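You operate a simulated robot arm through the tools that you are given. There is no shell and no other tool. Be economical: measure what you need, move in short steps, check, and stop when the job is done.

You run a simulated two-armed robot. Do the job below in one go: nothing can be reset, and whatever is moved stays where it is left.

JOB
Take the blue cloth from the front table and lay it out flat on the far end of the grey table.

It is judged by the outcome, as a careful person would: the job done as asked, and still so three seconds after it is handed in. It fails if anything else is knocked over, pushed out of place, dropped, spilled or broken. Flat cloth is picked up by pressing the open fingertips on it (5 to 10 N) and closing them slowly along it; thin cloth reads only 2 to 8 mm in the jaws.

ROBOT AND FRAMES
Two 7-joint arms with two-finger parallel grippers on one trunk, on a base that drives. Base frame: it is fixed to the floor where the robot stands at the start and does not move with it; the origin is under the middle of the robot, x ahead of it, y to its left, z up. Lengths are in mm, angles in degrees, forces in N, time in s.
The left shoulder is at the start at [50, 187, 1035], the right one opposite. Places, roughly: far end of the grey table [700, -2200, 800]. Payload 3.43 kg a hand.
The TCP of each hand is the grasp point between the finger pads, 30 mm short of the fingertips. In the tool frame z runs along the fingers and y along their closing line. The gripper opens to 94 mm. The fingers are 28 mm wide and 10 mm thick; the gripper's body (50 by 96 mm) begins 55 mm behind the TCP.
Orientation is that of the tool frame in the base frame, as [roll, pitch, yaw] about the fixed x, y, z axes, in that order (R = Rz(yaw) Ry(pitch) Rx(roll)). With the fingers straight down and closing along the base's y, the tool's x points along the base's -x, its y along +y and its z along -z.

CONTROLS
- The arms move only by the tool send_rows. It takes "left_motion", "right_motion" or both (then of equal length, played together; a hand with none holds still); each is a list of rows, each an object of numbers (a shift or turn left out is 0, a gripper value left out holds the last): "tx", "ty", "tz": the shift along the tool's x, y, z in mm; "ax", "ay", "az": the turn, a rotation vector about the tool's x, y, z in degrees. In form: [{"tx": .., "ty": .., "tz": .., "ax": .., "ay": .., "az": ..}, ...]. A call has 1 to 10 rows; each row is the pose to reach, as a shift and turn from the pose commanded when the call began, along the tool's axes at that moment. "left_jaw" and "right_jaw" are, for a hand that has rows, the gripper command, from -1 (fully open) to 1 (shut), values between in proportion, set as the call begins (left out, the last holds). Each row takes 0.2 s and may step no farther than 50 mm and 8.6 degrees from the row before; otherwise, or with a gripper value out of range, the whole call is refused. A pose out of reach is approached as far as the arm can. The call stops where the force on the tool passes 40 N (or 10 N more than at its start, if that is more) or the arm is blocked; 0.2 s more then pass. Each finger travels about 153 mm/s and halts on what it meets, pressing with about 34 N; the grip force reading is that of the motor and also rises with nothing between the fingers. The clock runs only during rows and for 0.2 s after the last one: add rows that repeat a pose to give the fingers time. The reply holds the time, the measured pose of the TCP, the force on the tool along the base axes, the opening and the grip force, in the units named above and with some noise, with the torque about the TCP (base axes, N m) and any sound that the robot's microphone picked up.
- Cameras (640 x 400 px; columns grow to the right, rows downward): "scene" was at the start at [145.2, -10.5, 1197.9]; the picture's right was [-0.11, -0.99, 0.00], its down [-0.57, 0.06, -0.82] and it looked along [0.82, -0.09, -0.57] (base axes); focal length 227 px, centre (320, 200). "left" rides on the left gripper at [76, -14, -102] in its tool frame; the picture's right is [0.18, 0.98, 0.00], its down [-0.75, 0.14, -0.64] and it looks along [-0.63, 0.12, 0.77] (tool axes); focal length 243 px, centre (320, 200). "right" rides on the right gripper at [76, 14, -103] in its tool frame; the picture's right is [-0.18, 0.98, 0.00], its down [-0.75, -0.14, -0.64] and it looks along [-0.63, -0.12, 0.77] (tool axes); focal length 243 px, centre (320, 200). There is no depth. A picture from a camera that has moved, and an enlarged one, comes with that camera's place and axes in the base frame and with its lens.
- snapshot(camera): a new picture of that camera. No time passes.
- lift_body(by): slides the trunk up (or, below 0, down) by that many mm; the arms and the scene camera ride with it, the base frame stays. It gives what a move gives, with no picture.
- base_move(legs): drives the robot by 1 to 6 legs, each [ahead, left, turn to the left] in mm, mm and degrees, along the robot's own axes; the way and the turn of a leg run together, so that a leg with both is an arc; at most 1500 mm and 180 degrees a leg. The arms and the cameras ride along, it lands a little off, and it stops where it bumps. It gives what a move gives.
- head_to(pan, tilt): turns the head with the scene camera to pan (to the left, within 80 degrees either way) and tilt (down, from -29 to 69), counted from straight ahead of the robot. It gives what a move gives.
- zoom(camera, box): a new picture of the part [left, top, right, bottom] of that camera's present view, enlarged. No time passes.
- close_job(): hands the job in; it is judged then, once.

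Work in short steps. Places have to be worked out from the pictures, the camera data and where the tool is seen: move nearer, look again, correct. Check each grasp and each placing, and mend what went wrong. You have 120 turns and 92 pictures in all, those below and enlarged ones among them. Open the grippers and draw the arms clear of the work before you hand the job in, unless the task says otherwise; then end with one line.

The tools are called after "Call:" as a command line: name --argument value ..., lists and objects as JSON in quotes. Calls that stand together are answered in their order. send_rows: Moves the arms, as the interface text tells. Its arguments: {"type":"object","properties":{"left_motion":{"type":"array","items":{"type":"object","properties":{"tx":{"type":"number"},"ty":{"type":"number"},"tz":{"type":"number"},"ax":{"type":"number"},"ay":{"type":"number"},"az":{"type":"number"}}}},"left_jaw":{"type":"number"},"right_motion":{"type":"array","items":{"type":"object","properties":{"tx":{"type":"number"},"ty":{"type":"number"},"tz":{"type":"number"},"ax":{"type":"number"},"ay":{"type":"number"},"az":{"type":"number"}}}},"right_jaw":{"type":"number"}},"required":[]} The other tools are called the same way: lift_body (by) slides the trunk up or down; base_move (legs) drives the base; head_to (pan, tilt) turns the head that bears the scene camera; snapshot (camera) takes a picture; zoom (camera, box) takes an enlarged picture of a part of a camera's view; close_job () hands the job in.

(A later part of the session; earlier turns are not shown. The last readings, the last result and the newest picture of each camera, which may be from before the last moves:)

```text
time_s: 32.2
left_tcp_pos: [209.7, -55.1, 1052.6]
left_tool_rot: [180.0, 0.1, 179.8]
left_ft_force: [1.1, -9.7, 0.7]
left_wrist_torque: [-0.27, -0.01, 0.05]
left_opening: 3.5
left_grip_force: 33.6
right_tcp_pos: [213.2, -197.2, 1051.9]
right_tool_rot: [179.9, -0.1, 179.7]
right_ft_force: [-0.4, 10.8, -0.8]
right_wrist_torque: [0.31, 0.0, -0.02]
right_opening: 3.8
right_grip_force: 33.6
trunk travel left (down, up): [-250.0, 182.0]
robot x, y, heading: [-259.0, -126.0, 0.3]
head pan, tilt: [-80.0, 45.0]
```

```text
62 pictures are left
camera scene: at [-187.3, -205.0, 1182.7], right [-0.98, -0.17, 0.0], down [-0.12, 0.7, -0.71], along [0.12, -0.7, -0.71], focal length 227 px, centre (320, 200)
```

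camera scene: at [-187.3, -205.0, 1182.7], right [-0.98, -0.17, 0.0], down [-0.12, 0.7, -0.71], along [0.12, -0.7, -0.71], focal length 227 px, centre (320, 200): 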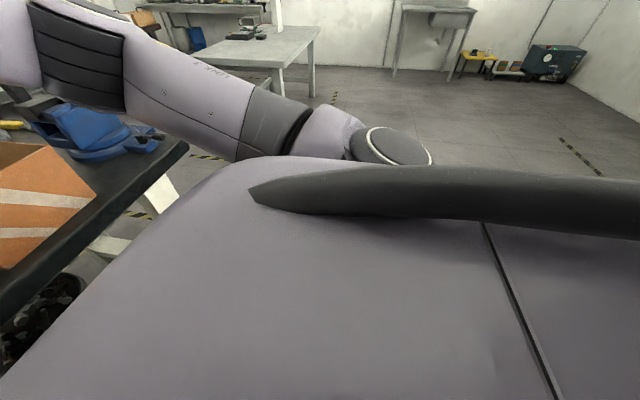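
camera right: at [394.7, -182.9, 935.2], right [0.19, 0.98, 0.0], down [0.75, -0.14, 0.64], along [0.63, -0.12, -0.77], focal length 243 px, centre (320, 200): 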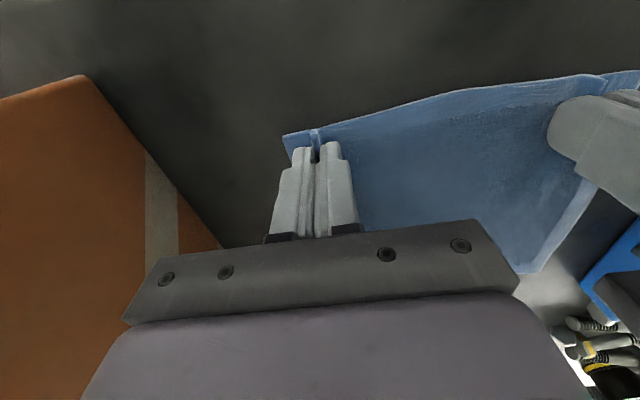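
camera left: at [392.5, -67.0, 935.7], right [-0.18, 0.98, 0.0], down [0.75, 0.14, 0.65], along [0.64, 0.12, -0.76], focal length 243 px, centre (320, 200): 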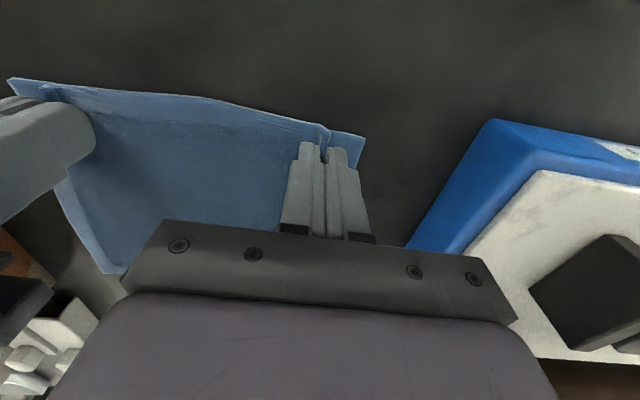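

The way on the right is clear floor. I strafe right 1200 mm and look again.

Call:
base_move --legs '[[0, -1200, 0]]'

Call:
head_to --pan -40 --tilt 25

Call:
snapshot --camera "scene"

```text
time_s: 38.3
left_tcp_pos: [213.6, -1262.2, 1051.2]
left_tool_rot: [-180.0, 0.2, -180.0]
left_ft_force: [0.6, -9.6, -0.1]
left_wrist_torque: [-0.35, 0.0, 0.03]
left_opening: 3.8
left_grip_force: 34.3
right_tcp_pos: [218.2, -1407.7, 1051.9]
right_tool_rot: [179.9, 0.0, -179.9]
right_ft_force: [-1.8, 9.6, -1.3]
right_wrist_torque: [0.3, 0.04, 0.04]
right_opening: 3.9
right_grip_force: 33.9
trunk travel left (down, up): [-250.0, 182.0]
robot x, y, heading: [-255.5, -1331.2, 0.1]
head pan, tilt: [-80.0, 45.0]
```

```text
time_s: 39.4
left_tcp_pos: [214.0, -1263.3, 1052.1]
left_tool_rot: [179.9, 0.2, -180.0]
left_ft_force: [-0.1, -7.6, -0.2]
left_wrist_torque: [-0.23, -0.02, 0.04]
left_opening: 4.1
left_grip_force: 33.4
right_tcp_pos: [216.5, -1405.7, 1051.6]
right_tool_rot: [180.0, 0.2, -179.8]
right_ft_force: [0.0, 8.0, -0.7]
right_wrist_torque: [0.24, 0.03, 0.0]
right_opening: 3.9
right_grip_force: 33.9
trunk travel left (down, up): [-250.0, 182.0]
robot x, y, heading: [-257.7, -1332.7, 0.3]
head pan, tilt: [-40.0, 25.0]
```

```text
61 pictures are left
camera scene: at [-127.3, -1394.7, 1213.1], right [-0.64, -0.77, 0.0], down [-0.33, 0.27, -0.91], along [0.7, -0.58, -0.42], focal length 227 px, centre (320, 200)
```

scene: 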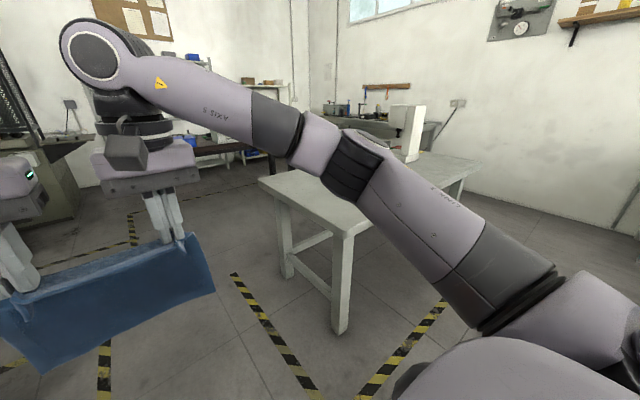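

The table's near end is around y≈-1850, x≈290..1000. I drive further right to y≈-2200 and look straight at it.

Call:
base_move --legs '[[0, -870, 0]]'

Call:
head_to --pan 0 --tilt 25

Call:
snapshot --camera "scene"

Call:
snapshot --camera "right"

```text
time_s: 44.0
left_tcp_pos: [218.1, -2131.2, 1052.5]
left_tool_rot: [-180.0, 0.3, 179.9]
left_ft_force: [0.3, -9.4, -0.8]
left_wrist_torque: [-0.28, -0.01, 0.07]
left_opening: 3.8
left_grip_force: 34.0
right_tcp_pos: [221.1, -2274.6, 1051.6]
right_tool_rot: [-180.0, 0.0, -179.9]
right_ft_force: [-0.6, 8.4, 0.0]
right_wrist_torque: [0.27, 0.03, 0.03]
right_opening: 3.7
right_grip_force: 33.5
trunk travel left (down, up): [-250.0, 182.0]
robot x, y, heading: [-249.0, -2207.1, -0.1]
head pan, tilt: [-40.0, 25.0]
```

```text
time_s: 45.1
left_tcp_pos: [217.3, -2131.4, 1052.5]
left_tool_rot: [-180.0, 0.2, 179.8]
left_ft_force: [0.1, -8.2, 0.7]
left_wrist_torque: [-0.25, -0.04, 0.0]
left_opening: 3.8
left_grip_force: 34.0
right_tcp_pos: [220.5, -2274.0, 1051.5]
right_tool_rot: [179.8, 0.0, -180.0]
right_ft_force: [0.9, 8.3, 0.8]
right_wrist_torque: [0.21, 0.01, 0.04]
right_opening: 3.9
right_grip_force: 33.7
trunk travel left (down, up): [-250.0, 182.0]
robot x, y, heading: [-254.2, -2198.9, -0.1]
head pan, tilt: [0.0, 25.0]
```

```text
60 pictures are left
camera scene: at [-102.6, -2202.7, 1213.2], right [0.0, -1.0, 0.0], down [-0.42, 0.0, -0.91], along [0.91, 0.0, -0.42], focal length 227 px, centre (320, 200)
```

scene: 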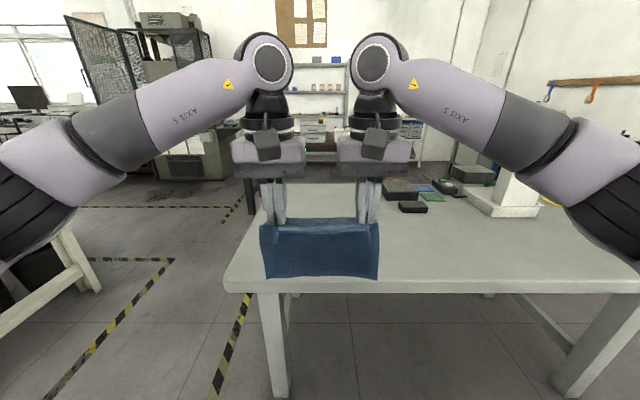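

```text
59 pictures are left
camera right: at [143.4, -2260.5, 1154.3], right [0.18, 0.98, 0.0], down [0.75, -0.14, 0.64], along [0.63, -0.12, -0.77], focal length 243 px, centre (320, 200)
```

right: 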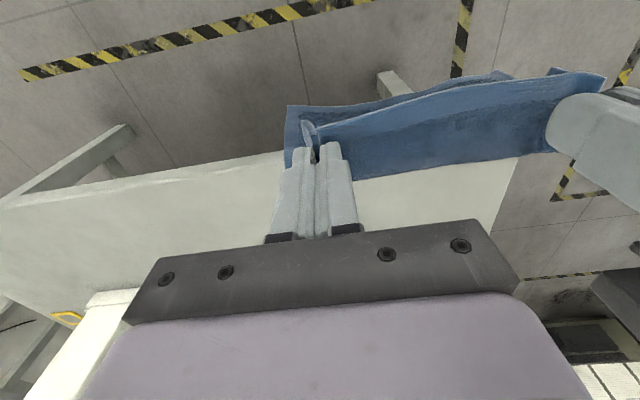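

The free stretch around [700,-2200] is this left part of the table; the items and the machine stand further right (y<-2500). I check the other end once before committing.

Call:
head_to --pan -30 --tilt 10

Call:
snapshot --camera "scene"

Call:
head_to --pan 0 --tilt 60

Call:
snapshot --camera "scene"

```text
time_s: 46.0
left_tcp_pos: [216.5, -2131.7, 1052.0]
left_tool_rot: [179.9, 0.2, 179.9]
left_ft_force: [0.8, -8.2, -0.4]
left_wrist_torque: [-0.26, 0.0, 0.0]
left_opening: 4.0
left_grip_force: 34.9
right_tcp_pos: [220.2, -2274.3, 1052.5]
right_tool_rot: [179.9, -0.1, -180.0]
right_ft_force: [-1.1, 8.6, 0.3]
right_wrist_torque: [0.28, 0.02, 0.0]
right_opening: 3.6
right_grip_force: 33.4
trunk travel left (down, up): [-250.0, 182.0]
robot x, y, heading: [-251.9, -2202.8, 0.1]
head pan, tilt: [-30.0, 10.0]
```

```text
58 pictures are left
camera scene: at [-114.0, -2249.1, 1237.5], right [-0.5, -0.87, 0.0], down [-0.15, 0.09, -0.98], along [0.85, -0.49, -0.17], focal length 227 px, centre (320, 200)
```

scene: 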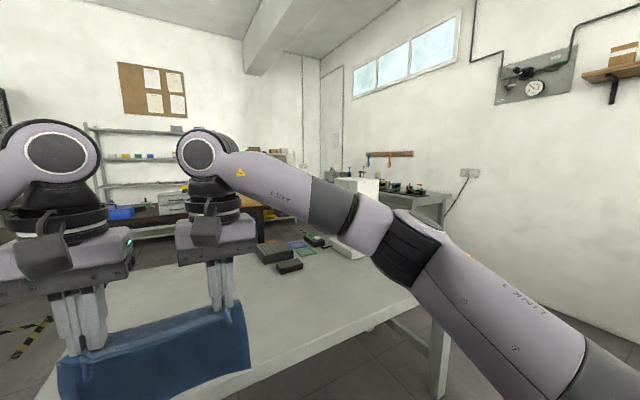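

```text
time_s: 47.2
left_tcp_pos: [217.9, -2131.6, 1052.5]
left_tool_rot: [179.9, 0.1, 179.9]
left_ft_force: [1.2, -7.7, -0.9]
left_wrist_torque: [-0.23, -0.01, 0.03]
left_opening: 3.5
left_grip_force: 33.9
right_tcp_pos: [220.4, -2274.4, 1052.6]
right_tool_rot: [180.0, 0.0, -180.0]
right_ft_force: [0.0, 8.9, 0.1]
right_wrist_torque: [0.28, 0.02, 0.04]
right_opening: 3.8
right_grip_force: 34.2
trunk travel left (down, up): [-250.0, 182.0]
robot x, y, heading: [-250.2, -2200.0, 0.3]
head pan, tilt: [0.0, 60.0]
```

```text
57 pictures are left
camera scene: at [-128.0, -2202.7, 1163.2], right [0.0, -1.0, 0.0], down [-0.87, 0.0, -0.5], along [0.5, 0.0, -0.87], focal length 227 px, centre (320, 200)
```

scene: 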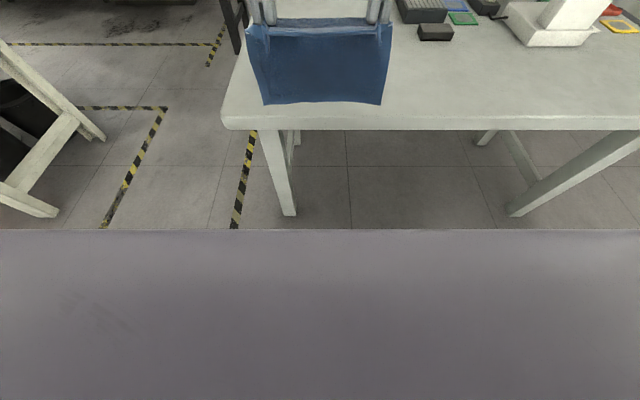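

The table runs about y -1960..-2900, with machine and items at its right; [700,-2200] is on the free left end. It's best reached from that end, so I drive back to y≈-1400 and turn right 90° to face it.

Call:
base_move --legs '[[0, 800, 0], [0, 0, -90]]'

Call:
head_to --pan 60 --tilt 30

Call:
snapshot --camera "scene"

```text
time_s: 55.4
left_tcp_pos: [-191.4, -1868.7, 1051.9]
left_tool_rot: [-179.9, 0.2, 88.5]
left_ft_force: [-7.6, -0.9, 0.0]
left_wrist_torque: [-0.01, 0.28, 0.12]
left_opening: 3.7
left_grip_force: 34.2
right_tcp_pos: [-333.9, -1868.2, 1053.2]
right_tool_rot: [179.9, 0.0, 88.6]
right_ft_force: [8.3, 0.5, -0.4]
right_wrist_torque: [0.05, -0.29, 0.11]
right_opening: 3.9
right_grip_force: 34.0
trunk travel left (down, up): [-250.0, 182.0]
robot x, y, heading: [-247.6, -1398.0, -91.0]
head pan, tilt: [0.0, 60.0]
```

```text
time_s: 56.7
left_tcp_pos: [-192.1, -1869.4, 1051.9]
left_tool_rot: [180.0, 0.2, 88.4]
left_ft_force: [-7.0, 0.0, -0.5]
left_wrist_torque: [-0.05, 0.24, 0.12]
left_opening: 3.6
left_grip_force: 34.1
right_tcp_pos: [-333.2, -1869.2, 1052.1]
right_tool_rot: [179.8, -0.1, 88.6]
right_ft_force: [7.9, 0.0, -0.5]
right_wrist_torque: [0.03, -0.24, 0.08]
right_opening: 3.4
right_grip_force: 34.5
trunk travel left (down, up): [-250.0, 182.0]
robot x, y, heading: [-249.7, -1399.2, -91.4]
head pan, tilt: [60.0, 30.0]
```

```text
56 pictures are left
camera scene: at [-175.2, -1504.1, 1205.2], right [-0.52, -0.85, 0.0], down [-0.43, 0.26, -0.87], along [0.74, -0.45, -0.5], focal length 227 px, centre (320, 200)
```

scene: 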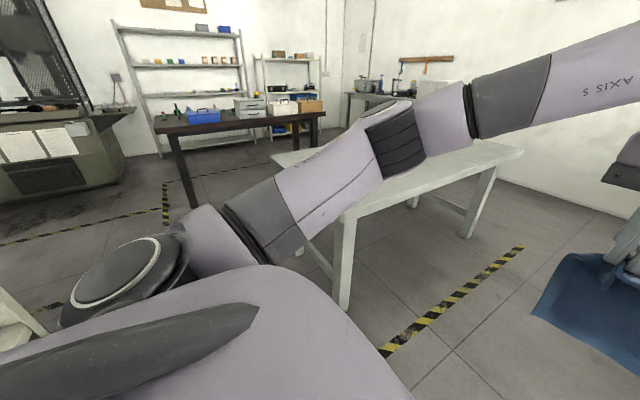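

Clear floor. I strafe 950 mm (toward +x), correcting the heading by 1.2°.

Call:
base_move --legs '[[0, 0, 1.2], [0, 950, 0]]'

Call:
head_to --pan 0 --tilt 35

Call:
snapshot --camera "scene"

```text
time_s: 62.0
left_tcp_pos: [773.3, -1866.4, 1052.0]
left_tool_rot: [179.9, 0.2, 89.8]
left_ft_force: [-7.5, 0.1, -0.7]
left_wrist_torque: [-0.02, 0.26, 0.06]
left_opening: 3.6
left_grip_force: 33.6
right_tcp_pos: [631.6, -1871.0, 1052.6]
right_tool_rot: [180.0, -0.1, 90.0]
right_ft_force: [7.5, 0.6, -0.3]
right_wrist_torque: [-0.01, -0.27, 0.08]
right_opening: 3.8
right_grip_force: 33.9
trunk travel left (down, up): [-250.0, 182.0]
robot x, y, heading: [704.0, -1399.3, -89.7]
head pan, tilt: [60.0, 30.0]
```

```text
time_s: 63.3
left_tcp_pos: [773.0, -1868.7, 1052.4]
left_tool_rot: [-179.9, 0.2, 89.8]
left_ft_force: [-6.6, -0.9, -0.3]
left_wrist_torque: [-0.04, 0.22, 0.08]
left_opening: 3.6
left_grip_force: 33.8
right_tcp_pos: [631.2, -1870.1, 1052.3]
right_tool_rot: [179.9, 0.0, 90.0]
right_ft_force: [6.6, 0.5, -0.3]
right_wrist_torque: [0.02, -0.25, 0.06]
right_opening: 3.4
right_grip_force: 33.9
trunk travel left (down, up): [-250.0, 182.0]
robot x, y, heading: [698.5, -1400.0, -90.0]
head pan, tilt: [0.0, 35.0]
```

```text
55 pictures are left
camera scene: at [703.6, -1545.4, 1197.4], right [-1.0, 0.0, 0.0], down [0.0, 0.57, -0.82], along [0.0, -0.82, -0.57], focal length 227 px, centre (320, 200)
```

scene: 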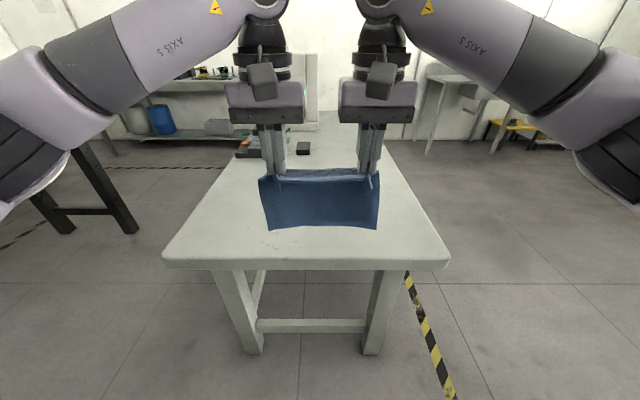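

Table end edge is at y≈-1940, x≈360..1080, surface z≈730–755; cloth is centred at x≈702. I drive 190 mm ahead (leaving ~350 mm to the edge, same as at the start).

Call:
base_move --legs '[[190, 0, 0]]'

Call:
send_rows --left_motion '[{"tx": -30}, {"tx": -60}, {"tx": -90}, {"tx": -120}, {"tx": -150}, {"tx": -175}, {"tx": -175}]' --right_motion '[{"tx": -30}, {"tx": -60}, {"tx": -90}, {"tx": -120}, {"tx": -150}, {"tx": -175}, {"tx": -175}]'

Call:
snapshot --camera "scene"

```text
time_s: 64.8
left_tcp_pos: [772.9, -2054.4, 1052.0]
left_tool_rot: [180.0, 0.2, 89.7]
left_ft_force: [-7.1, -0.1, -0.5]
left_wrist_torque: [-0.01, 0.23, 0.1]
left_opening: 3.6
left_grip_force: 33.6
right_tcp_pos: [631.1, -2056.3, 1051.5]
right_tool_rot: [179.8, 0.0, 89.9]
right_ft_force: [7.8, 0.7, -0.8]
right_wrist_torque: [0.05, -0.25, 0.08]
right_opening: 3.7
right_grip_force: 34.0
trunk travel left (down, up): [-250.0, 182.0]
robot x, y, heading: [705.9, -1584.5, -90.0]
head pan, tilt: [0.0, 35.0]
```

```text
time_s: 66.2
left_tcp_pos: [776.1, -2161.5, 1036.3]
left_tool_rot: [-178.8, 0.2, 88.1]
left_ft_force: [-14.8, -1.4, -1.0]
left_wrist_torque: [-0.04, 0.44, 0.12]
left_opening: 3.8
left_grip_force: 33.7
left hand out of reach, approached as far as the arm can: row 4, 5, 6
right_tcp_pos: [630.2, -2161.4, 1034.6]
right_tool_rot: [178.7, -0.2, 91.7]
right_ft_force: [15.1, 0.8, 0.3]
right_wrist_torque: [0.04, -0.49, 0.02]
right_opening: 3.4
right_grip_force: 34.0
right hand out of reach, approached as far as the arm can: row 4, 5, 6
trunk travel left (down, up): [-250.0, 182.0]
robot x, y, heading: [701.9, -1582.1, -90.1]
head pan, tilt: [0.0, 35.0]
stopped in row 6 (left hand): the force on the tool passed its limit (the readings are from after the stop); the commanded pose is now the measured one
```

```text
54 pictures are left
camera scene: at [703.5, -1731.5, 1197.5], right [-1.0, 0.0, 0.0], down [0.0, 0.57, -0.82], along [0.0, -0.82, -0.57], focal length 227 px, centre (320, 200)
```

scene: 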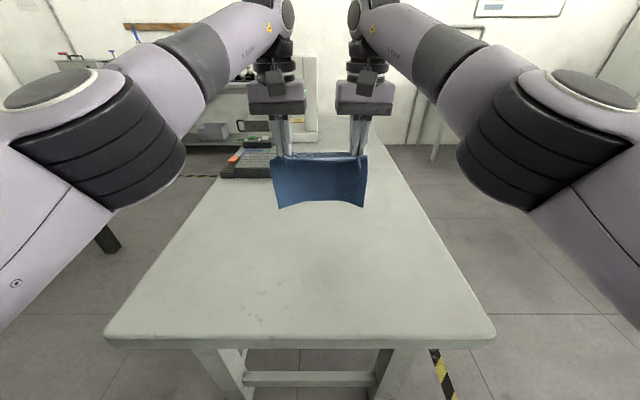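

Reach is limited at this height; it grows lower down. I lower the hands toward z≈945 while extending a little, so the free edge comes near the table.

Call:
send_rows --left_motion '[{"tz": 20}, {"tz": 40, "tx": -10}, {"tz": 60, "tx": -25}, {"tz": 80, "tx": -40}, {"tz": 90, "tx": -55}, {"tz": 90, "tx": -55}]' --right_motion '[{"tz": 20}, {"tz": 40, "tx": -10}, {"tz": 60, "tx": -25}, {"tz": 80, "tx": -40}, {"tz": 90, "tx": -55}, {"tz": 90, "tx": -55}]'

Call:
zoom --camera "scene" --box '[220, 80, 420, 240]'

Call:
snapshot --camera "right"

```text
time_s: 67.6
left_tcp_pos: [779.3, -2188.4, 940.6]
left_tool_rot: [-178.2, 0.1, 87.7]
left_ft_force: [-38.5, -2.0, 0.3]
left_wrist_torque: [-0.03, 1.23, 0.22]
left_opening: 3.9
left_grip_force: 33.7
left hand out of reach, approached as far as the arm can: row 3, 4, 5, 6
right_tcp_pos: [625.9, -2187.2, 943.4]
right_tool_rot: [178.2, -0.3, 92.1]
right_ft_force: [38.5, 2.7, -1.1]
right_wrist_torque: [0.09, -1.2, 0.05]
right_opening: 4.2
right_grip_force: 33.6
right hand out of reach, approached as far as the arm can: row 3, 4, 5, 6
trunk travel left (down, up): [-250.0, 182.0]
robot x, y, heading: [702.1, -1582.3, -89.9]
head pan, tilt: [0.0, 35.0]
```

```text
2.50 times, centred on (320, 160) of scene
camera zoom: at [703.4, -1731.6, 1197.4], right [-1.0, 0.0, 0.0], down [0.0, 0.57, -0.82], along [0.0, -0.82, -0.57], focal length 568 px, centre (320, 300)
```

zoom: 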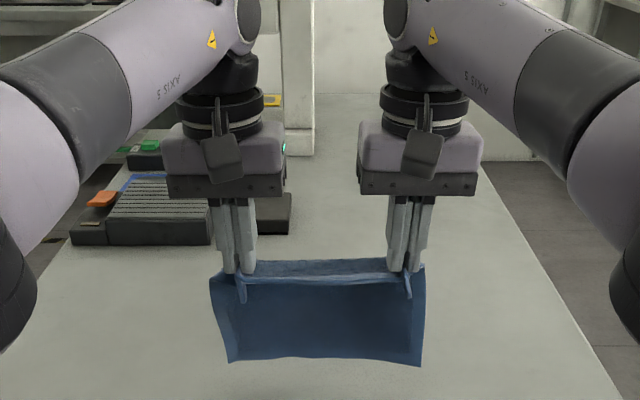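

```text
52 pictures are left
camera right: at [633.8, -2111.5, 1045.4], right [0.99, -0.15, 0.03], down [-0.13, -0.76, 0.63], along [-0.07, -0.63, -0.77], focal length 243 px, centre (320, 200)
```

right: 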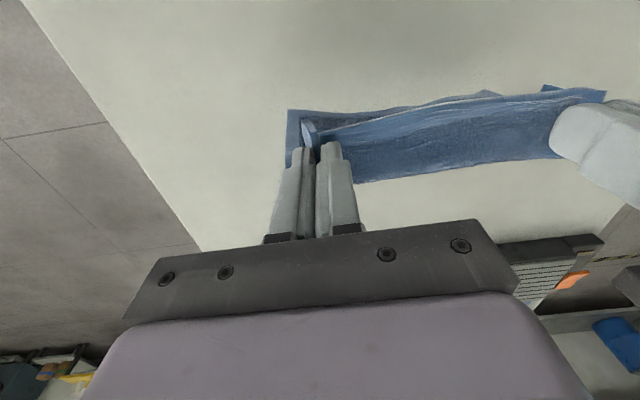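

The hands are spreading at the reach limit (38 N of tension in the cloth). I relax the spacing, pull back 10 mm and lower a bit.

Call:
send_rows --left_motion '[{"ty": -3, "tx": 5}, {"ty": -5, "tx": 10}, {"ty": -5, "tx": 10, "tz": 15}, {"ty": -5, "tx": 10, "tz": 30}, {"ty": -5, "tx": 10, "tz": 30}]' --right_motion '[{"ty": 3, "tx": 5}, {"ty": 5, "tx": 10}, {"ty": 5, "tx": 10, "tz": 16}, {"ty": 5, "tx": 10, "tz": 32}, {"ty": 5, "tx": 10, "tz": 32}]'

Call:
zoom --camera "scene" --box '[220, 80, 420, 240]'

```text
time_s: 68.8
left_tcp_pos: [777.5, -2179.8, 911.4]
left_tool_rot: [-178.6, 0.1, 88.2]
left_ft_force: [-28.4, -2.0, 0.0]
left_wrist_torque: [0.01, 0.9, 0.18]
left_opening: 3.7
left_grip_force: 34.2
right_tcp_pos: [628.6, -2178.8, 911.4]
right_tool_rot: [178.8, -0.2, 91.6]
right_ft_force: [28.7, 0.6, -0.1]
right_wrist_torque: [0.01, -0.89, -0.01]
right_opening: 3.9
right_grip_force: 34.4
trunk travel left (down, up): [-250.0, 182.0]
robot x, y, heading: [703.2, -1584.1, -89.9]
head pan, tilt: [0.0, 35.0]
```

```text
2.50 times, centred on (320, 160) of scene
camera zoom: at [703.4, -1731.8, 1197.4], right [-1.0, 0.0, 0.0], down [0.0, 0.57, -0.82], along [0.0, -0.82, -0.57], focal length 568 px, centre (320, 300)
```

zoom: 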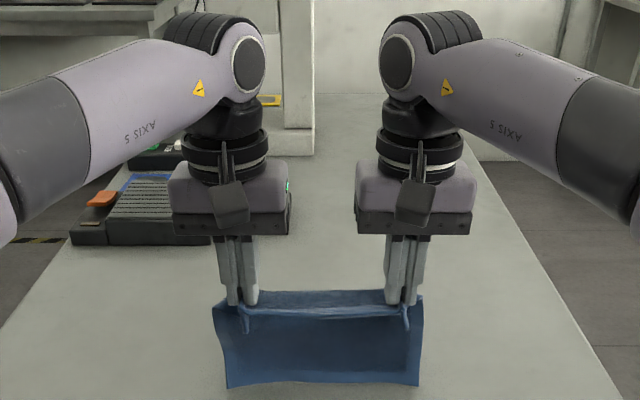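

Bottom edge is ~25 mm above the table. I relax the tension more and lower another 25 mm.

Call:
send_rows --left_motion '[{"ty": -2.5}, {"ty": -4, "tz": 8}, {"ty": -4, "tz": 16}, {"ty": -4, "tz": 25}, {"ty": -4, "tz": 25}]' --right_motion '[{"ty": 2.5}, {"ty": 4, "tz": 8}, {"ty": 4, "tz": 16}, {"ty": 4, "tz": 25}, {"ty": 4, "tz": 25}]'

Call:
zoom --camera "scene" --box '[220, 100, 420, 260]'

Call:
snapshot --camera "left"

```text
time_s: 70.0
left_tcp_pos: [777.1, -2179.2, 885.1]
left_tool_rot: [-179.0, 0.1, 88.5]
left_ft_force: [-19.7, -0.4, -1.0]
left_wrist_torque: [-0.04, 0.63, 0.12]
left_opening: 3.7
left_grip_force: 34.6
right_tcp_pos: [629.6, -2178.9, 885.0]
right_tool_rot: [178.9, -0.2, 91.3]
right_ft_force: [19.7, 0.3, 0.7]
right_wrist_torque: [0.03, -0.62, 0.07]
right_opening: 3.8
right_grip_force: 34.3
trunk travel left (down, up): [-250.0, 182.0]
robot x, y, heading: [703.6, -1586.5, -89.9]
head pan, tilt: [0.0, 35.0]
```

```text
2.50 times, centred on (320, 180) of scene
camera zoom: at [703.4, -1731.8, 1197.4], right [-1.0, 0.0, 0.0], down [0.0, 0.57, -0.82], along [0.0, -0.82, -0.57], focal length 568 px, centre (320, 250)
```

zoom: 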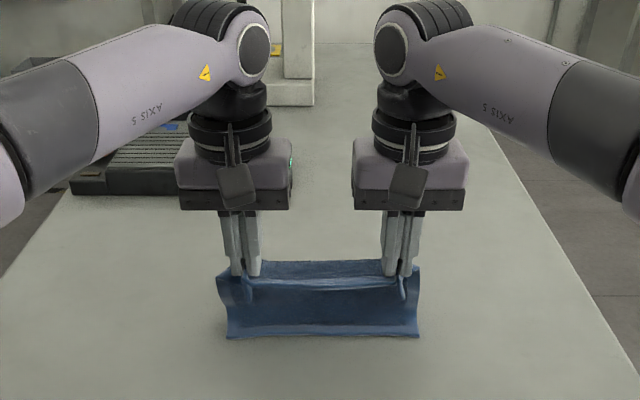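

```text
49 pictures are left
camera left: at [765.3, -2102.6, 987.9], right [0.99, 0.16, -0.02], down [0.13, -0.76, 0.64], along [0.09, -0.64, -0.77], focal length 243 px, centre (320, 200)
```

left: 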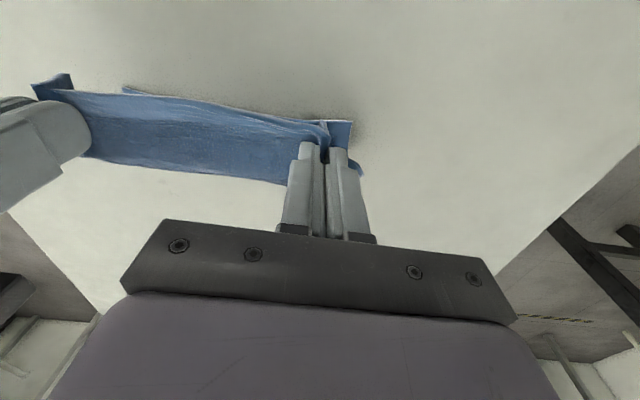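

The bottom edge touched and curled toward the robot. I raise the hands, tilt the fingers outward 30° to gain ~80 mm of reach, and then will draw the cloth toward me with its lower edge trailing.

Call:
send_rows --left_motion '[{"tz": -25}, {"tz": -50}, {"tz": -55, "tx": -20, "ay": -7.5}, {"tz": -55, "tx": -40, "ay": -15}, {"tz": -55, "tx": -60, "ay": -22.5}, {"tz": -55, "tx": -80, "ay": -30}, {"tz": -55, "tx": -80, "ay": -30}]' --right_motion '[{"tz": -25}, {"tz": -50}, {"tz": -55, "tx": -20, "ay": -7.5}, {"tz": -55, "tx": -40, "ay": -15}, {"tz": -55, "tx": -60, "ay": -22.5}, {"tz": -55, "tx": -80, "ay": -30}, {"tz": -55, "tx": -80, "ay": -30}]'

Call:
zoom --camera "scene" --box '[220, 80, 420, 240]'

```text
time_s: 71.6
left_tcp_pos: [777.0, -2260.5, 940.4]
left_tool_rot: [-179.0, 30.2, 89.0]
left_ft_force: [-14.5, -0.7, 0.0]
left_wrist_torque: [0.01, 0.43, -0.14]
left_opening: 3.2
left_grip_force: 33.8
right_tcp_pos: [629.2, -2260.2, 940.2]
right_tool_rot: [178.7, 30.0, 90.7]
right_ft_force: [15.7, 0.6, -0.5]
right_wrist_torque: [0.06, -0.41, 0.28]
right_opening: 3.6
right_grip_force: 33.9
trunk travel left (down, up): [-250.0, 182.0]
robot x, y, heading: [708.0, -1584.2, -90.0]
head pan, tilt: [0.0, 35.0]
```

```text
2.50 times, centred on (320, 160) of scene
camera zoom: at [703.4, -1731.8, 1197.4], right [-1.0, 0.0, 0.0], down [0.0, 0.57, -0.82], along [0.0, -0.82, -0.57], focal length 568 px, centre (320, 300)
```

zoom: 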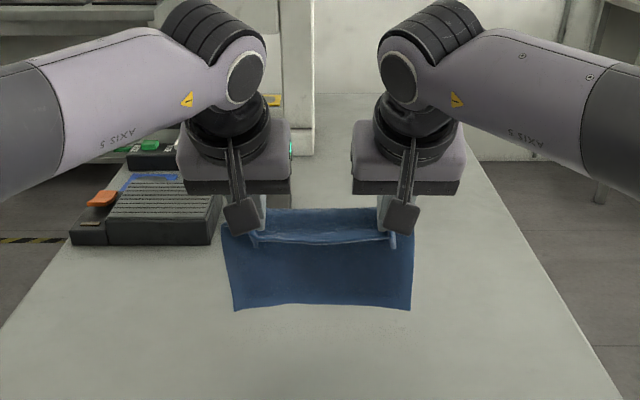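

Reached y≈-2260. Now I lower until the edge just touches and draw back 40 mm so the lower edge trails away from me.

Call:
send_rows --left_motion '[{"tx": 12.5, "tz": 21.7}, {"tx": 24.3, "tz": 32.1}, {"tx": 32, "tz": 31}, {"tx": 40.3, "tz": 29.8}, {"tx": 49, "tz": 26}, {"tx": 58.6, "tz": 21.6}, {"tx": 58.6, "tz": 21.6}]' --right_motion '[{"tx": 12.5, "tz": 21.7}, {"tx": 24.3, "tz": 32.1}, {"tx": 32, "tz": 31}, {"tx": 40.3, "tz": 29.8}, {"tx": 49, "tz": 26}, {"tx": 58.6, "tz": 21.6}, {"tx": 58.6, "tz": 21.6}]'

Call:
zoom --camera "scene" --box '[220, 100, 420, 260]'

Call:
snapshot --camera "left"

```text
time_s: 73.2
left_tcp_pos: [777.1, -2219.6, 891.2]
left_tool_rot: [-178.9, 30.2, 89.0]
left_ft_force: [-14.5, 0.1, 1.4]
left_wrist_torque: [0.0, 0.48, -0.14]
left_opening: 3.7
left_grip_force: 33.7
right_tcp_pos: [629.1, -2218.5, 891.7]
right_tool_rot: [178.8, 30.0, 90.6]
right_ft_force: [15.2, -0.3, -0.6]
right_wrist_torque: [0.08, -0.43, 0.25]
right_opening: 3.5
right_grip_force: 34.3
trunk travel left (down, up): [-250.0, 182.0]
robot x, y, heading: [704.3, -1585.2, -90.0]
head pan, tilt: [0.0, 35.0]
```

```text
2.50 times, centred on (320, 180) of scene
camera zoom: at [703.4, -1731.8, 1197.4], right [-1.0, 0.0, 0.0], down [0.0, 0.57, -0.82], along [0.0, -0.82, -0.57], focal length 568 px, centre (320, 250)
```

zoom: 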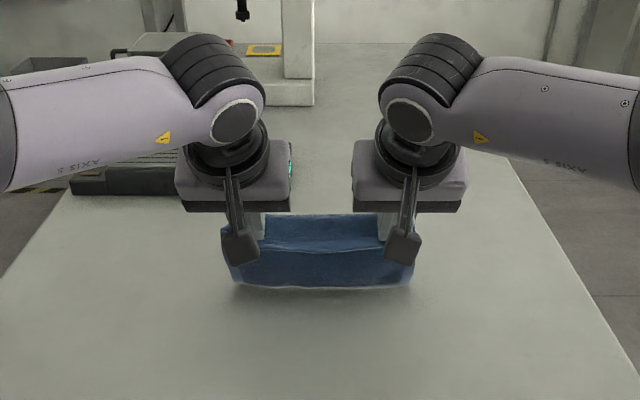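

```text
46 pictures are left
camera left: at [765.1, -2102.2, 943.5], right [0.99, 0.13, -0.11], down [0.15, -0.33, 0.93], along [0.09, -0.93, -0.35], focal length 243 px, centre (320, 200)
```

left: 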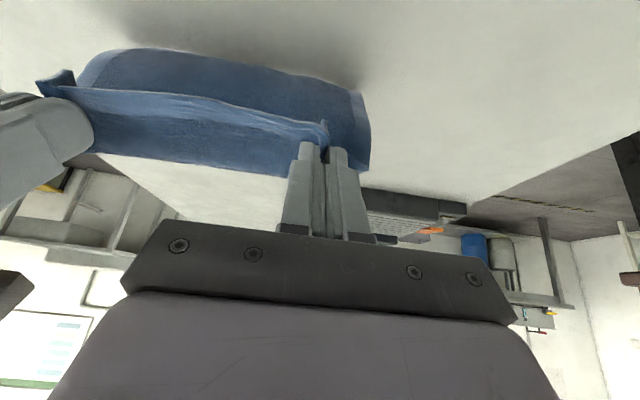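

In the left view the free edge now trails away from the robot, as wanted. I keep drawing back and lowering along an arc, bringing the fingers back toward vertical.

Call:
send_rows --left_motion '[{"tx": 17.3, "tz": -10, "ay": 5}, {"tx": 38.6, "tz": -13.1, "ay": 10}, {"tx": 63, "tz": -10.9, "ay": 15}, {"tx": 83, "tz": -6.3, "ay": 20}, {"tx": 98.6, "tz": 0.8, "ay": 25}, {"tx": 98.6, "tz": 0.8, "ay": 25}]' --right_motion '[{"tx": 17.3, "tz": -10, "ay": 5}, {"tx": 38.6, "tz": -13.1, "ay": 10}, {"tx": 63, "tz": -10.9, "ay": 15}, {"tx": 83, "tz": -6.3, "ay": 20}, {"tx": 98.6, "tz": 0.8, "ay": 25}, {"tx": 98.6, "tz": 0.8, "ay": 25}]'

Call:
zoom --camera "scene" --box '[220, 120, 420, 280]'

Call:
snapshot --camera "left"

```text
time_s: 74.6
left_tcp_pos: [777.1, -2135.6, 842.1]
left_tool_rot: [-178.8, 5.2, 88.5]
left_ft_force: [-19.9, -1.7, 0.0]
left_wrist_torque: [-0.06, 0.66, 0.11]
left_opening: 3.8
left_grip_force: 34.1
right_tcp_pos: [627.9, -2135.0, 842.4]
right_tool_rot: [178.7, 5.0, 91.2]
right_ft_force: [20.5, 1.3, -0.3]
right_wrist_torque: [0.02, -0.69, 0.14]
right_opening: 3.6
right_grip_force: 34.0
trunk travel left (down, up): [-250.0, 182.0]
robot x, y, heading: [705.3, -1584.5, -90.1]
head pan, tilt: [0.0, 35.0]
```

```text
2.50 times, centred on (320, 200) of scene
camera zoom: at [703.4, -1731.8, 1197.4], right [-1.0, 0.0, 0.0], down [0.0, 0.57, -0.82], along [0.0, -0.82, -0.57], focal length 568 px, centre (320, 200)
```

zoom: 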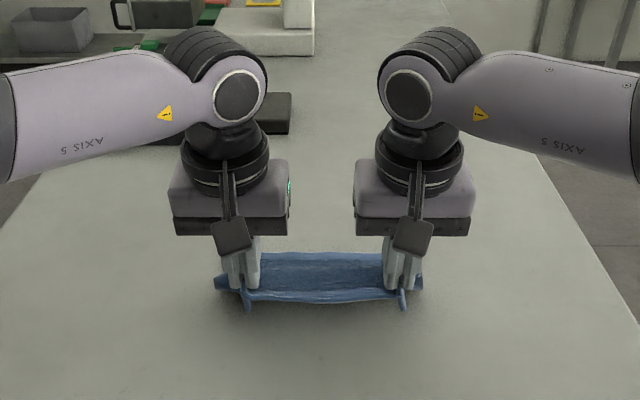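

```text
44 pictures are left
camera left: at [765.8, -2049.7, 938.3], right [0.99, 0.16, -0.04], down [0.14, -0.7, 0.7], along [0.09, -0.7, -0.71], focal length 243 px, centre (320, 200)
```

left: 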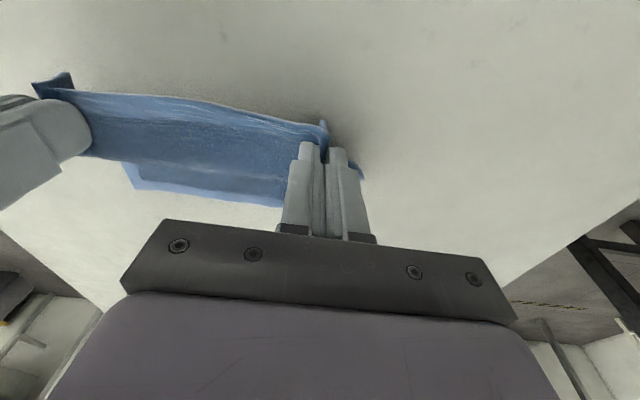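

The free edge lies at y≈-2253 behind the hands. I continue back and down to just above the table.

Call:
send_rows --left_motion '[{"tx": 9.3, "tz": 14.2, "ay": 2, "ty": -1}, {"tx": 17.6, "tz": 28.6, "ay": 4, "ty": -2}, {"tx": 23.4, "tz": 38, "ay": 5, "ty": -3}, {"tx": 26, "tz": 44, "ay": 5, "ty": -3}, {"tx": 26, "tz": 44, "ay": 5, "ty": -3}]' --right_motion '[{"tx": 9.3, "tz": 14.2, "ay": 2, "ty": 1}, {"tx": 17.6, "tz": 28.6, "ay": 4, "ty": 2}, {"tx": 23.4, "tz": 38, "ay": 5, "ty": 3}, {"tx": 26, "tz": 44, "ay": 5, "ty": 3}, {"tx": 26, "tz": 44, "ay": 5, "ty": 3}]'

Call:
zoom --camera "scene" --box '[240, 180, 400, 280]'

Call:
snapshot --camera "left"

Call:
snapshot --camera "right"

```text
time_s: 75.8
left_tcp_pos: [775.6, -2113.1, 796.6]
left_tool_rot: [-179.2, 0.2, 88.7]
left_ft_force: [-12.4, 0.2, -0.4]
left_wrist_torque: [-0.05, 0.39, 0.06]
left_opening: 3.8
left_grip_force: 33.8
right_tcp_pos: [630.5, -2111.6, 796.3]
right_tool_rot: [178.9, -0.1, 91.1]
right_ft_force: [12.1, -0.1, 0.0]
right_wrist_torque: [0.02, -0.37, 0.03]
right_opening: 3.7
right_grip_force: 34.1
trunk travel left (down, up): [-250.0, 182.0]
robot x, y, heading: [705.8, -1579.6, -90.1]
head pan, tilt: [0.0, 35.0]
```

```text
4.00 times, centred on (320, 230) of scene
camera zoom: at [703.4, -1731.7, 1197.4], right [-1.0, 0.0, 0.0], down [0.0, 0.57, -0.82], along [0.0, -0.82, -0.57], focal length 909 px, centre (320, 80)
```

zoom: 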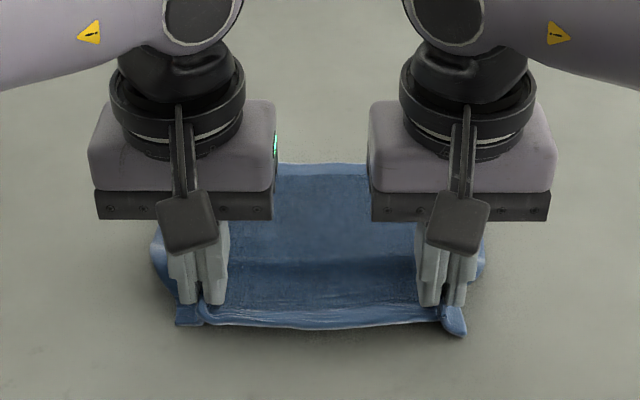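

```text
42 pictures are left
camera left: at [763.7, -2036.8, 899.0], right [0.99, 0.16, -0.01], down [0.13, -0.76, 0.64], along [0.09, -0.64, -0.77], focal length 243 px, centre (320, 200)
```

left: 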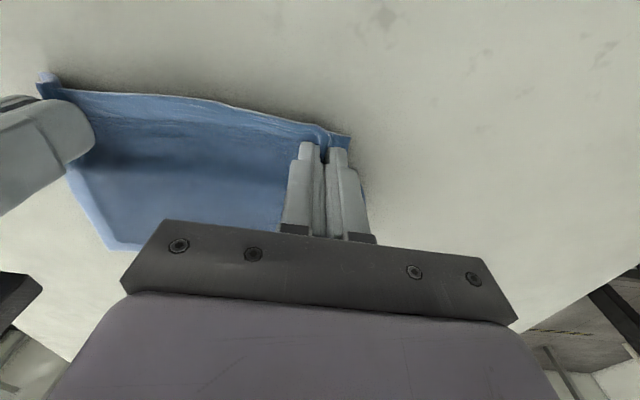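

```text
41 pictures are left
camera right: at [641.1, -2036.2, 899.2], right [0.99, -0.16, 0.02], down [-0.14, -0.76, 0.64], along [-0.09, -0.63, -0.77], focal length 243 px, centre (320, 200)
```

right: 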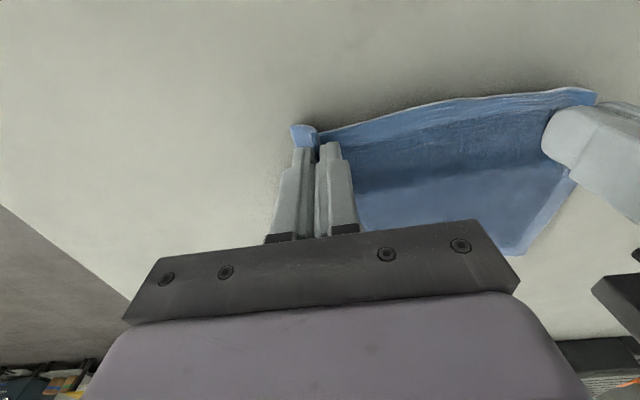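

Lying nicely: far part flat, near edge held just above the table. I pull back gently 8 mm and lower in 2 mm steps until contact.

Call:
send_rows --left_motion '[{"tx": 4, "tz": 3}, {"tx": 7, "tz": 6}, {"tx": 8, "tz": 8}, {"tx": 8, "tz": 10}, {"tx": 8, "tz": 10}]' --right_motion '[{"tx": 4, "tz": 3}, {"tx": 7, "tz": 6}, {"tx": 8, "tz": 8}, {"tx": 8, "tz": 10}, {"tx": 8, "tz": 10}]'

Call:
send_rows --left_motion '[{"tx": 2, "tz": 2}, {"tx": 4, "tz": 4}, {"tx": 4, "tz": 6}, {"tx": 4, "tz": 6}]' --right_motion '[{"tx": 2, "tz": 2}, {"tx": 4, "tz": 4}, {"tx": 4, "tz": 6}, {"tx": 4, "tz": 6}]'

Call:
zoom --camera "scene" --box '[240, 180, 400, 280]'

```text
time_s: 77.0
left_tcp_pos: [775.4, -2105.6, 787.5]
left_tool_rot: [-179.1, 0.3, 88.6]
left_ft_force: [-9.9, -0.8, -0.5]
left_wrist_torque: [-0.03, 0.33, 0.08]
left_opening: 3.4
left_grip_force: 33.9
right_tcp_pos: [630.1, -2103.7, 787.2]
right_tool_rot: [178.9, -0.1, 91.1]
right_ft_force: [10.9, 0.1, -1.5]
right_wrist_torque: [0.06, -0.31, 0.05]
right_opening: 3.9
right_grip_force: 34.1
trunk travel left (down, up): [-250.0, 182.0]
robot x, y, heading: [702.0, -1585.4, -90.0]
head pan, tilt: [0.0, 35.0]
```

```text
time_s: 78.0
left_tcp_pos: [776.3, -2101.3, 783.7]
left_tool_rot: [-179.0, 0.5, 88.6]
left_ft_force: [-9.5, -4.7, 16.2]
left_wrist_torque: [-0.08, 0.3, 0.09]
left_opening: 3.6
left_grip_force: 33.9
right_tcp_pos: [630.5, -2099.9, 782.8]
right_tool_rot: [178.9, 0.1, 91.1]
right_ft_force: [8.5, -2.2, 12.0]
right_wrist_torque: [-0.06, -0.28, 0.05]
right_opening: 3.2
right_grip_force: 34.3
trunk travel left (down, up): [-250.0, 182.0]
robot x, y, heading: [701.8, -1584.9, -90.3]
head pan, tilt: [0.0, 35.0]
```

```text
4.00 times, centred on (320, 230) of scene
camera zoom: at [703.4, -1730.2, 1198.0], right [-1.0, 0.0, 0.0], down [0.0, 0.57, -0.82], along [0.0, -0.82, -0.57], focal length 909 px, centre (320, 80)
```

zoom: 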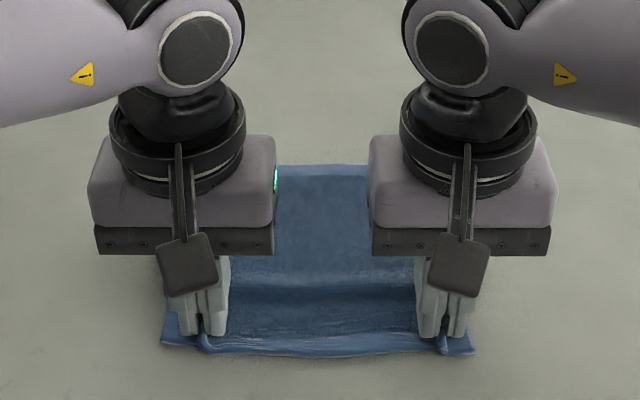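

Contact at TCP z≈783 (surface 753). I ease to light pressure and open the jaws slowly so they spread the pinched folds.

Call:
send_rows --left_motion '[{"tz": -1}, {"tz": -1}]' --right_motion '[{"tz": -0.5}, {"tz": -0.5}]' --left_jaw 0.75 --right_jaw 0.75

Call:
send_rows --left_motion '[{"tz": 0}, {"tz": 0}]' --right_motion '[{"tz": 0}, {"tz": 0}]' --left_jaw 0.5 --right_jaw 0.5

Call:
send_rows --left_motion '[{"tz": 0}, {"tz": 0}]' --right_motion '[{"tz": 0}, {"tz": 0}]' --left_jaw 0.2 --right_jaw 0.2

Call:
snapshot --camera "left"

Call:
snapshot --camera "right"

```text
time_s: 78.6
left_tcp_pos: [775.8, -2100.6, 782.4]
left_tool_rot: [-179.3, 0.3, 88.7]
left_ft_force: [1.4, -3.1, 17.4]
left_wrist_torque: [-0.1, -0.05, -0.02]
left_opening: 11.8
left_grip_force: 0.0
right_tcp_pos: [628.6, -2100.0, 782.8]
right_tool_rot: [179.1, 0.1, 91.1]
right_ft_force: [-0.7, -1.2, 13.0]
right_wrist_torque: [-0.06, 0.06, 0.0]
right_opening: 12.1
right_grip_force: 0.3
trunk travel left (down, up): [-250.0, 182.0]
robot x, y, heading: [707.7, -1585.6, -90.1]
head pan, tilt: [0.0, 35.0]
```

```text
time_s: 79.2
left_tcp_pos: [774.5, -2100.9, 782.0]
left_tool_rot: [-179.2, 0.4, 88.5]
left_ft_force: [1.6, -0.5, 18.4]
left_wrist_torque: [-0.02, -0.12, -0.02]
left_opening: 20.9
left_grip_force: 0.0
right_tcp_pos: [630.3, -2098.9, 783.3]
right_tool_rot: [179.0, 0.1, 91.1]
right_ft_force: [-0.9, -1.0, 13.5]
right_wrist_torque: [-0.02, 0.1, 0.04]
right_opening: 21.3
right_grip_force: 0.1
trunk travel left (down, up): [-250.0, 182.0]
robot x, y, heading: [703.2, -1583.5, -90.0]
head pan, tilt: [0.0, 35.0]
```

```text
time_s: 79.8
left_tcp_pos: [774.4, -2099.6, 785.0]
left_tool_rot: [-179.1, 0.3, 88.5]
left_ft_force: [-4.6, -0.3, 18.3]
left_wrist_torque: [-0.01, -0.01, 0.0]
left_opening: 29.6
left_grip_force: 0.0
right_tcp_pos: [630.1, -2097.5, 783.0]
right_tool_rot: [179.0, 0.2, 91.2]
right_ft_force: [2.3, -0.2, 12.5]
right_wrist_torque: [0.04, 0.02, -0.01]
right_opening: 33.3
right_grip_force: 0.0
trunk travel left (down, up): [-250.0, 182.0]
robot x, y, heading: [705.4, -1586.7, -90.4]
head pan, tilt: [0.0, 35.0]
```

```text
39 pictures are left
camera left: at [763.0, -2022.4, 885.4], right [0.99, 0.16, -0.02], down [0.13, -0.75, 0.64], along [0.09, -0.64, -0.76], focal length 243 px, centre (320, 200)
```

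left: 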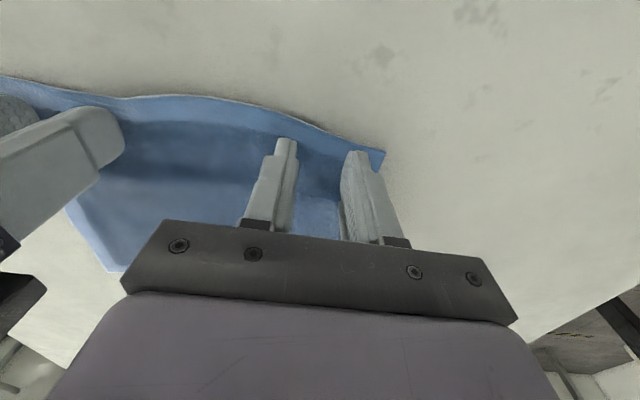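

```text
38 pictures are left
camera right: at [640.8, -2022.7, 885.3], right [0.99, -0.16, 0.02], down [-0.14, -0.76, 0.64], along [-0.09, -0.63, -0.77], focal length 243 px, centre (320, 200)
```

right: 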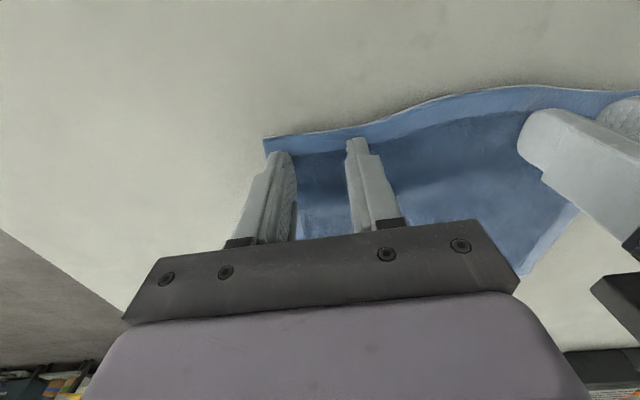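

The folds are released and spread. I lift both hands straight up and look.

Call:
send_rows --left_motion '[{"tz": -5}, {"tz": -20}, {"tz": -50}, {"tz": -90}, {"tz": -130}, {"tz": -130, "tx": 40}, {"tz": -130, "tx": 80}, {"tz": -130, "tx": 120}]' --right_motion '[{"tz": -5}, {"tz": -20}, {"tz": -50}, {"tz": -90}, {"tz": -130}, {"tz": -130, "tx": 40}, {"tz": -130, "tx": 80}, {"tz": -130, "tx": 120}]'

Call:
snapshot --camera "scene"

Call:
snapshot --camera "left"

Call:
snapshot --camera "right"

```text
time_s: 81.6
left_tcp_pos: [781.0, -1979.8, 911.5]
left_tool_rot: [-179.2, 0.2, 88.5]
left_ft_force: [0.0, 0.1, -1.0]
left_wrist_torque: [-0.01, 0.0, -0.02]
left_opening: 37.3
left_grip_force: 0.0
right_tcp_pos: [625.6, -1979.3, 911.5]
right_tool_rot: [178.9, -0.1, 91.1]
right_ft_force: [0.4, -0.7, -0.3]
right_wrist_torque: [0.04, 0.0, -0.01]
right_opening: 37.6
right_grip_force: 0.1
trunk travel left (down, up): [-250.0, 182.0]
robot x, y, heading: [702.5, -1586.4, -90.2]
head pan, tilt: [0.0, 35.0]
```

```text
37 pictures are left
camera scene: at [703.4, -1731.5, 1197.5], right [-1.0, 0.0, 0.0], down [0.0, 0.57, -0.82], along [0.0, -0.82, -0.57], focal length 227 px, centre (320, 200)
```

scene: 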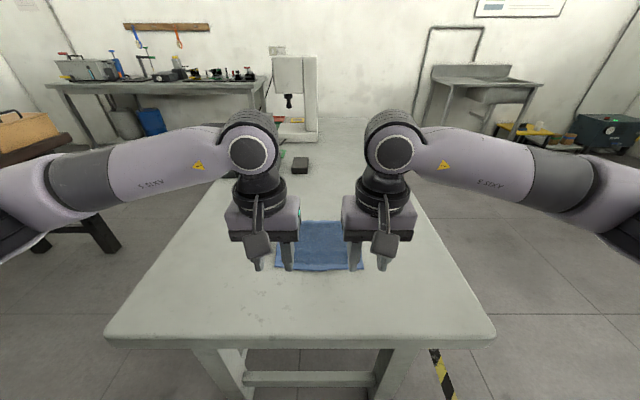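

```text
36 pictures are left
camera left: at [768.1, -1903.0, 1014.4], right [0.99, 0.16, -0.01], down [0.13, -0.75, 0.64], along [0.09, -0.64, -0.77], focal length 243 px, centre (320, 200)
```

left: 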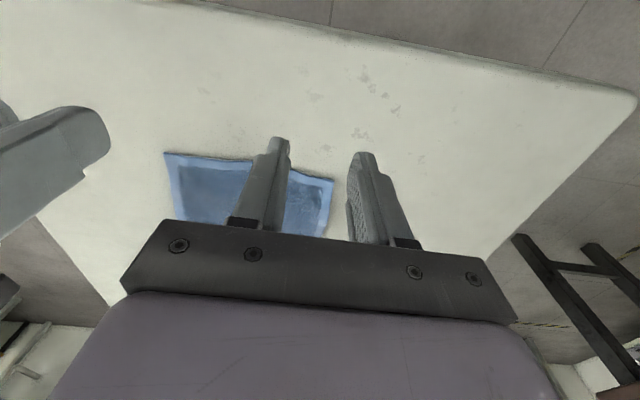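

```text
35 pictures are left
camera right: at [636.3, -1904.6, 1014.1], right [0.99, -0.16, 0.02], down [-0.14, -0.76, 0.64], along [-0.09, -0.63, -0.77], focal length 243 px, centre (320, 200)
```

right: 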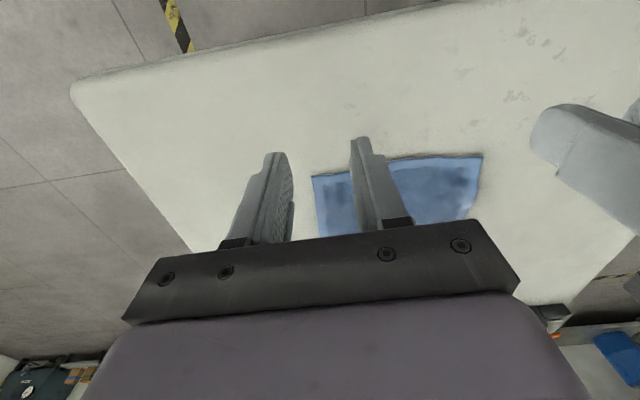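

It looks laid out. I spread and raise the hands to get a clear view of the whole cloth.

Call:
send_rows --left_motion '[{"ty": 35, "tz": -20}, {"ty": 70, "tz": -40}, {"ty": 105, "tz": -60}, {"ty": 140, "tz": -80}, {"ty": 165, "tz": -90}]' --right_motion '[{"ty": -35, "tz": -20}, {"ty": -70, "tz": -40}, {"ty": -105, "tz": -60}, {"ty": -140, "tz": -80}, {"ty": -165, "tz": -90}]'

Call:
zoom --camera "scene" --box '[220, 180, 420, 305]'

```text
time_s: 82.8
left_tcp_pos: [947.0, -1984.1, 998.2]
left_tool_rot: [-179.1, 0.2, 88.6]
left_ft_force: [0.2, 0.1, -0.4]
left_wrist_torque: [-0.04, 0.01, -0.02]
left_opening: 37.6
left_grip_force: 0.1
right_tcp_pos: [458.1, -1984.0, 999.9]
right_tool_rot: [179.0, -0.2, 91.2]
right_ft_force: [-0.2, 0.7, 1.0]
right_wrist_torque: [-0.02, 0.02, -0.01]
right_opening: 37.5
right_grip_force: 0.0
trunk travel left (down, up): [-250.0, 182.0]
robot x, y, heading: [702.5, -1583.8, -89.8]
head pan, tilt: [0.0, 35.0]
```

```text
3.20 times, centred on (320, 242) of scene
camera zoom: at [703.4, -1731.6, 1197.4], right [-1.0, 0.0, 0.0], down [0.0, 0.57, -0.82], along [0.0, -0.82, -0.57], focal length 728 px, centre (320, 64)
```

zoom: 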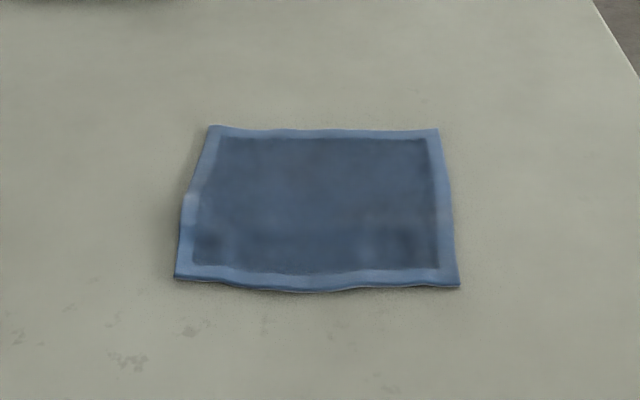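

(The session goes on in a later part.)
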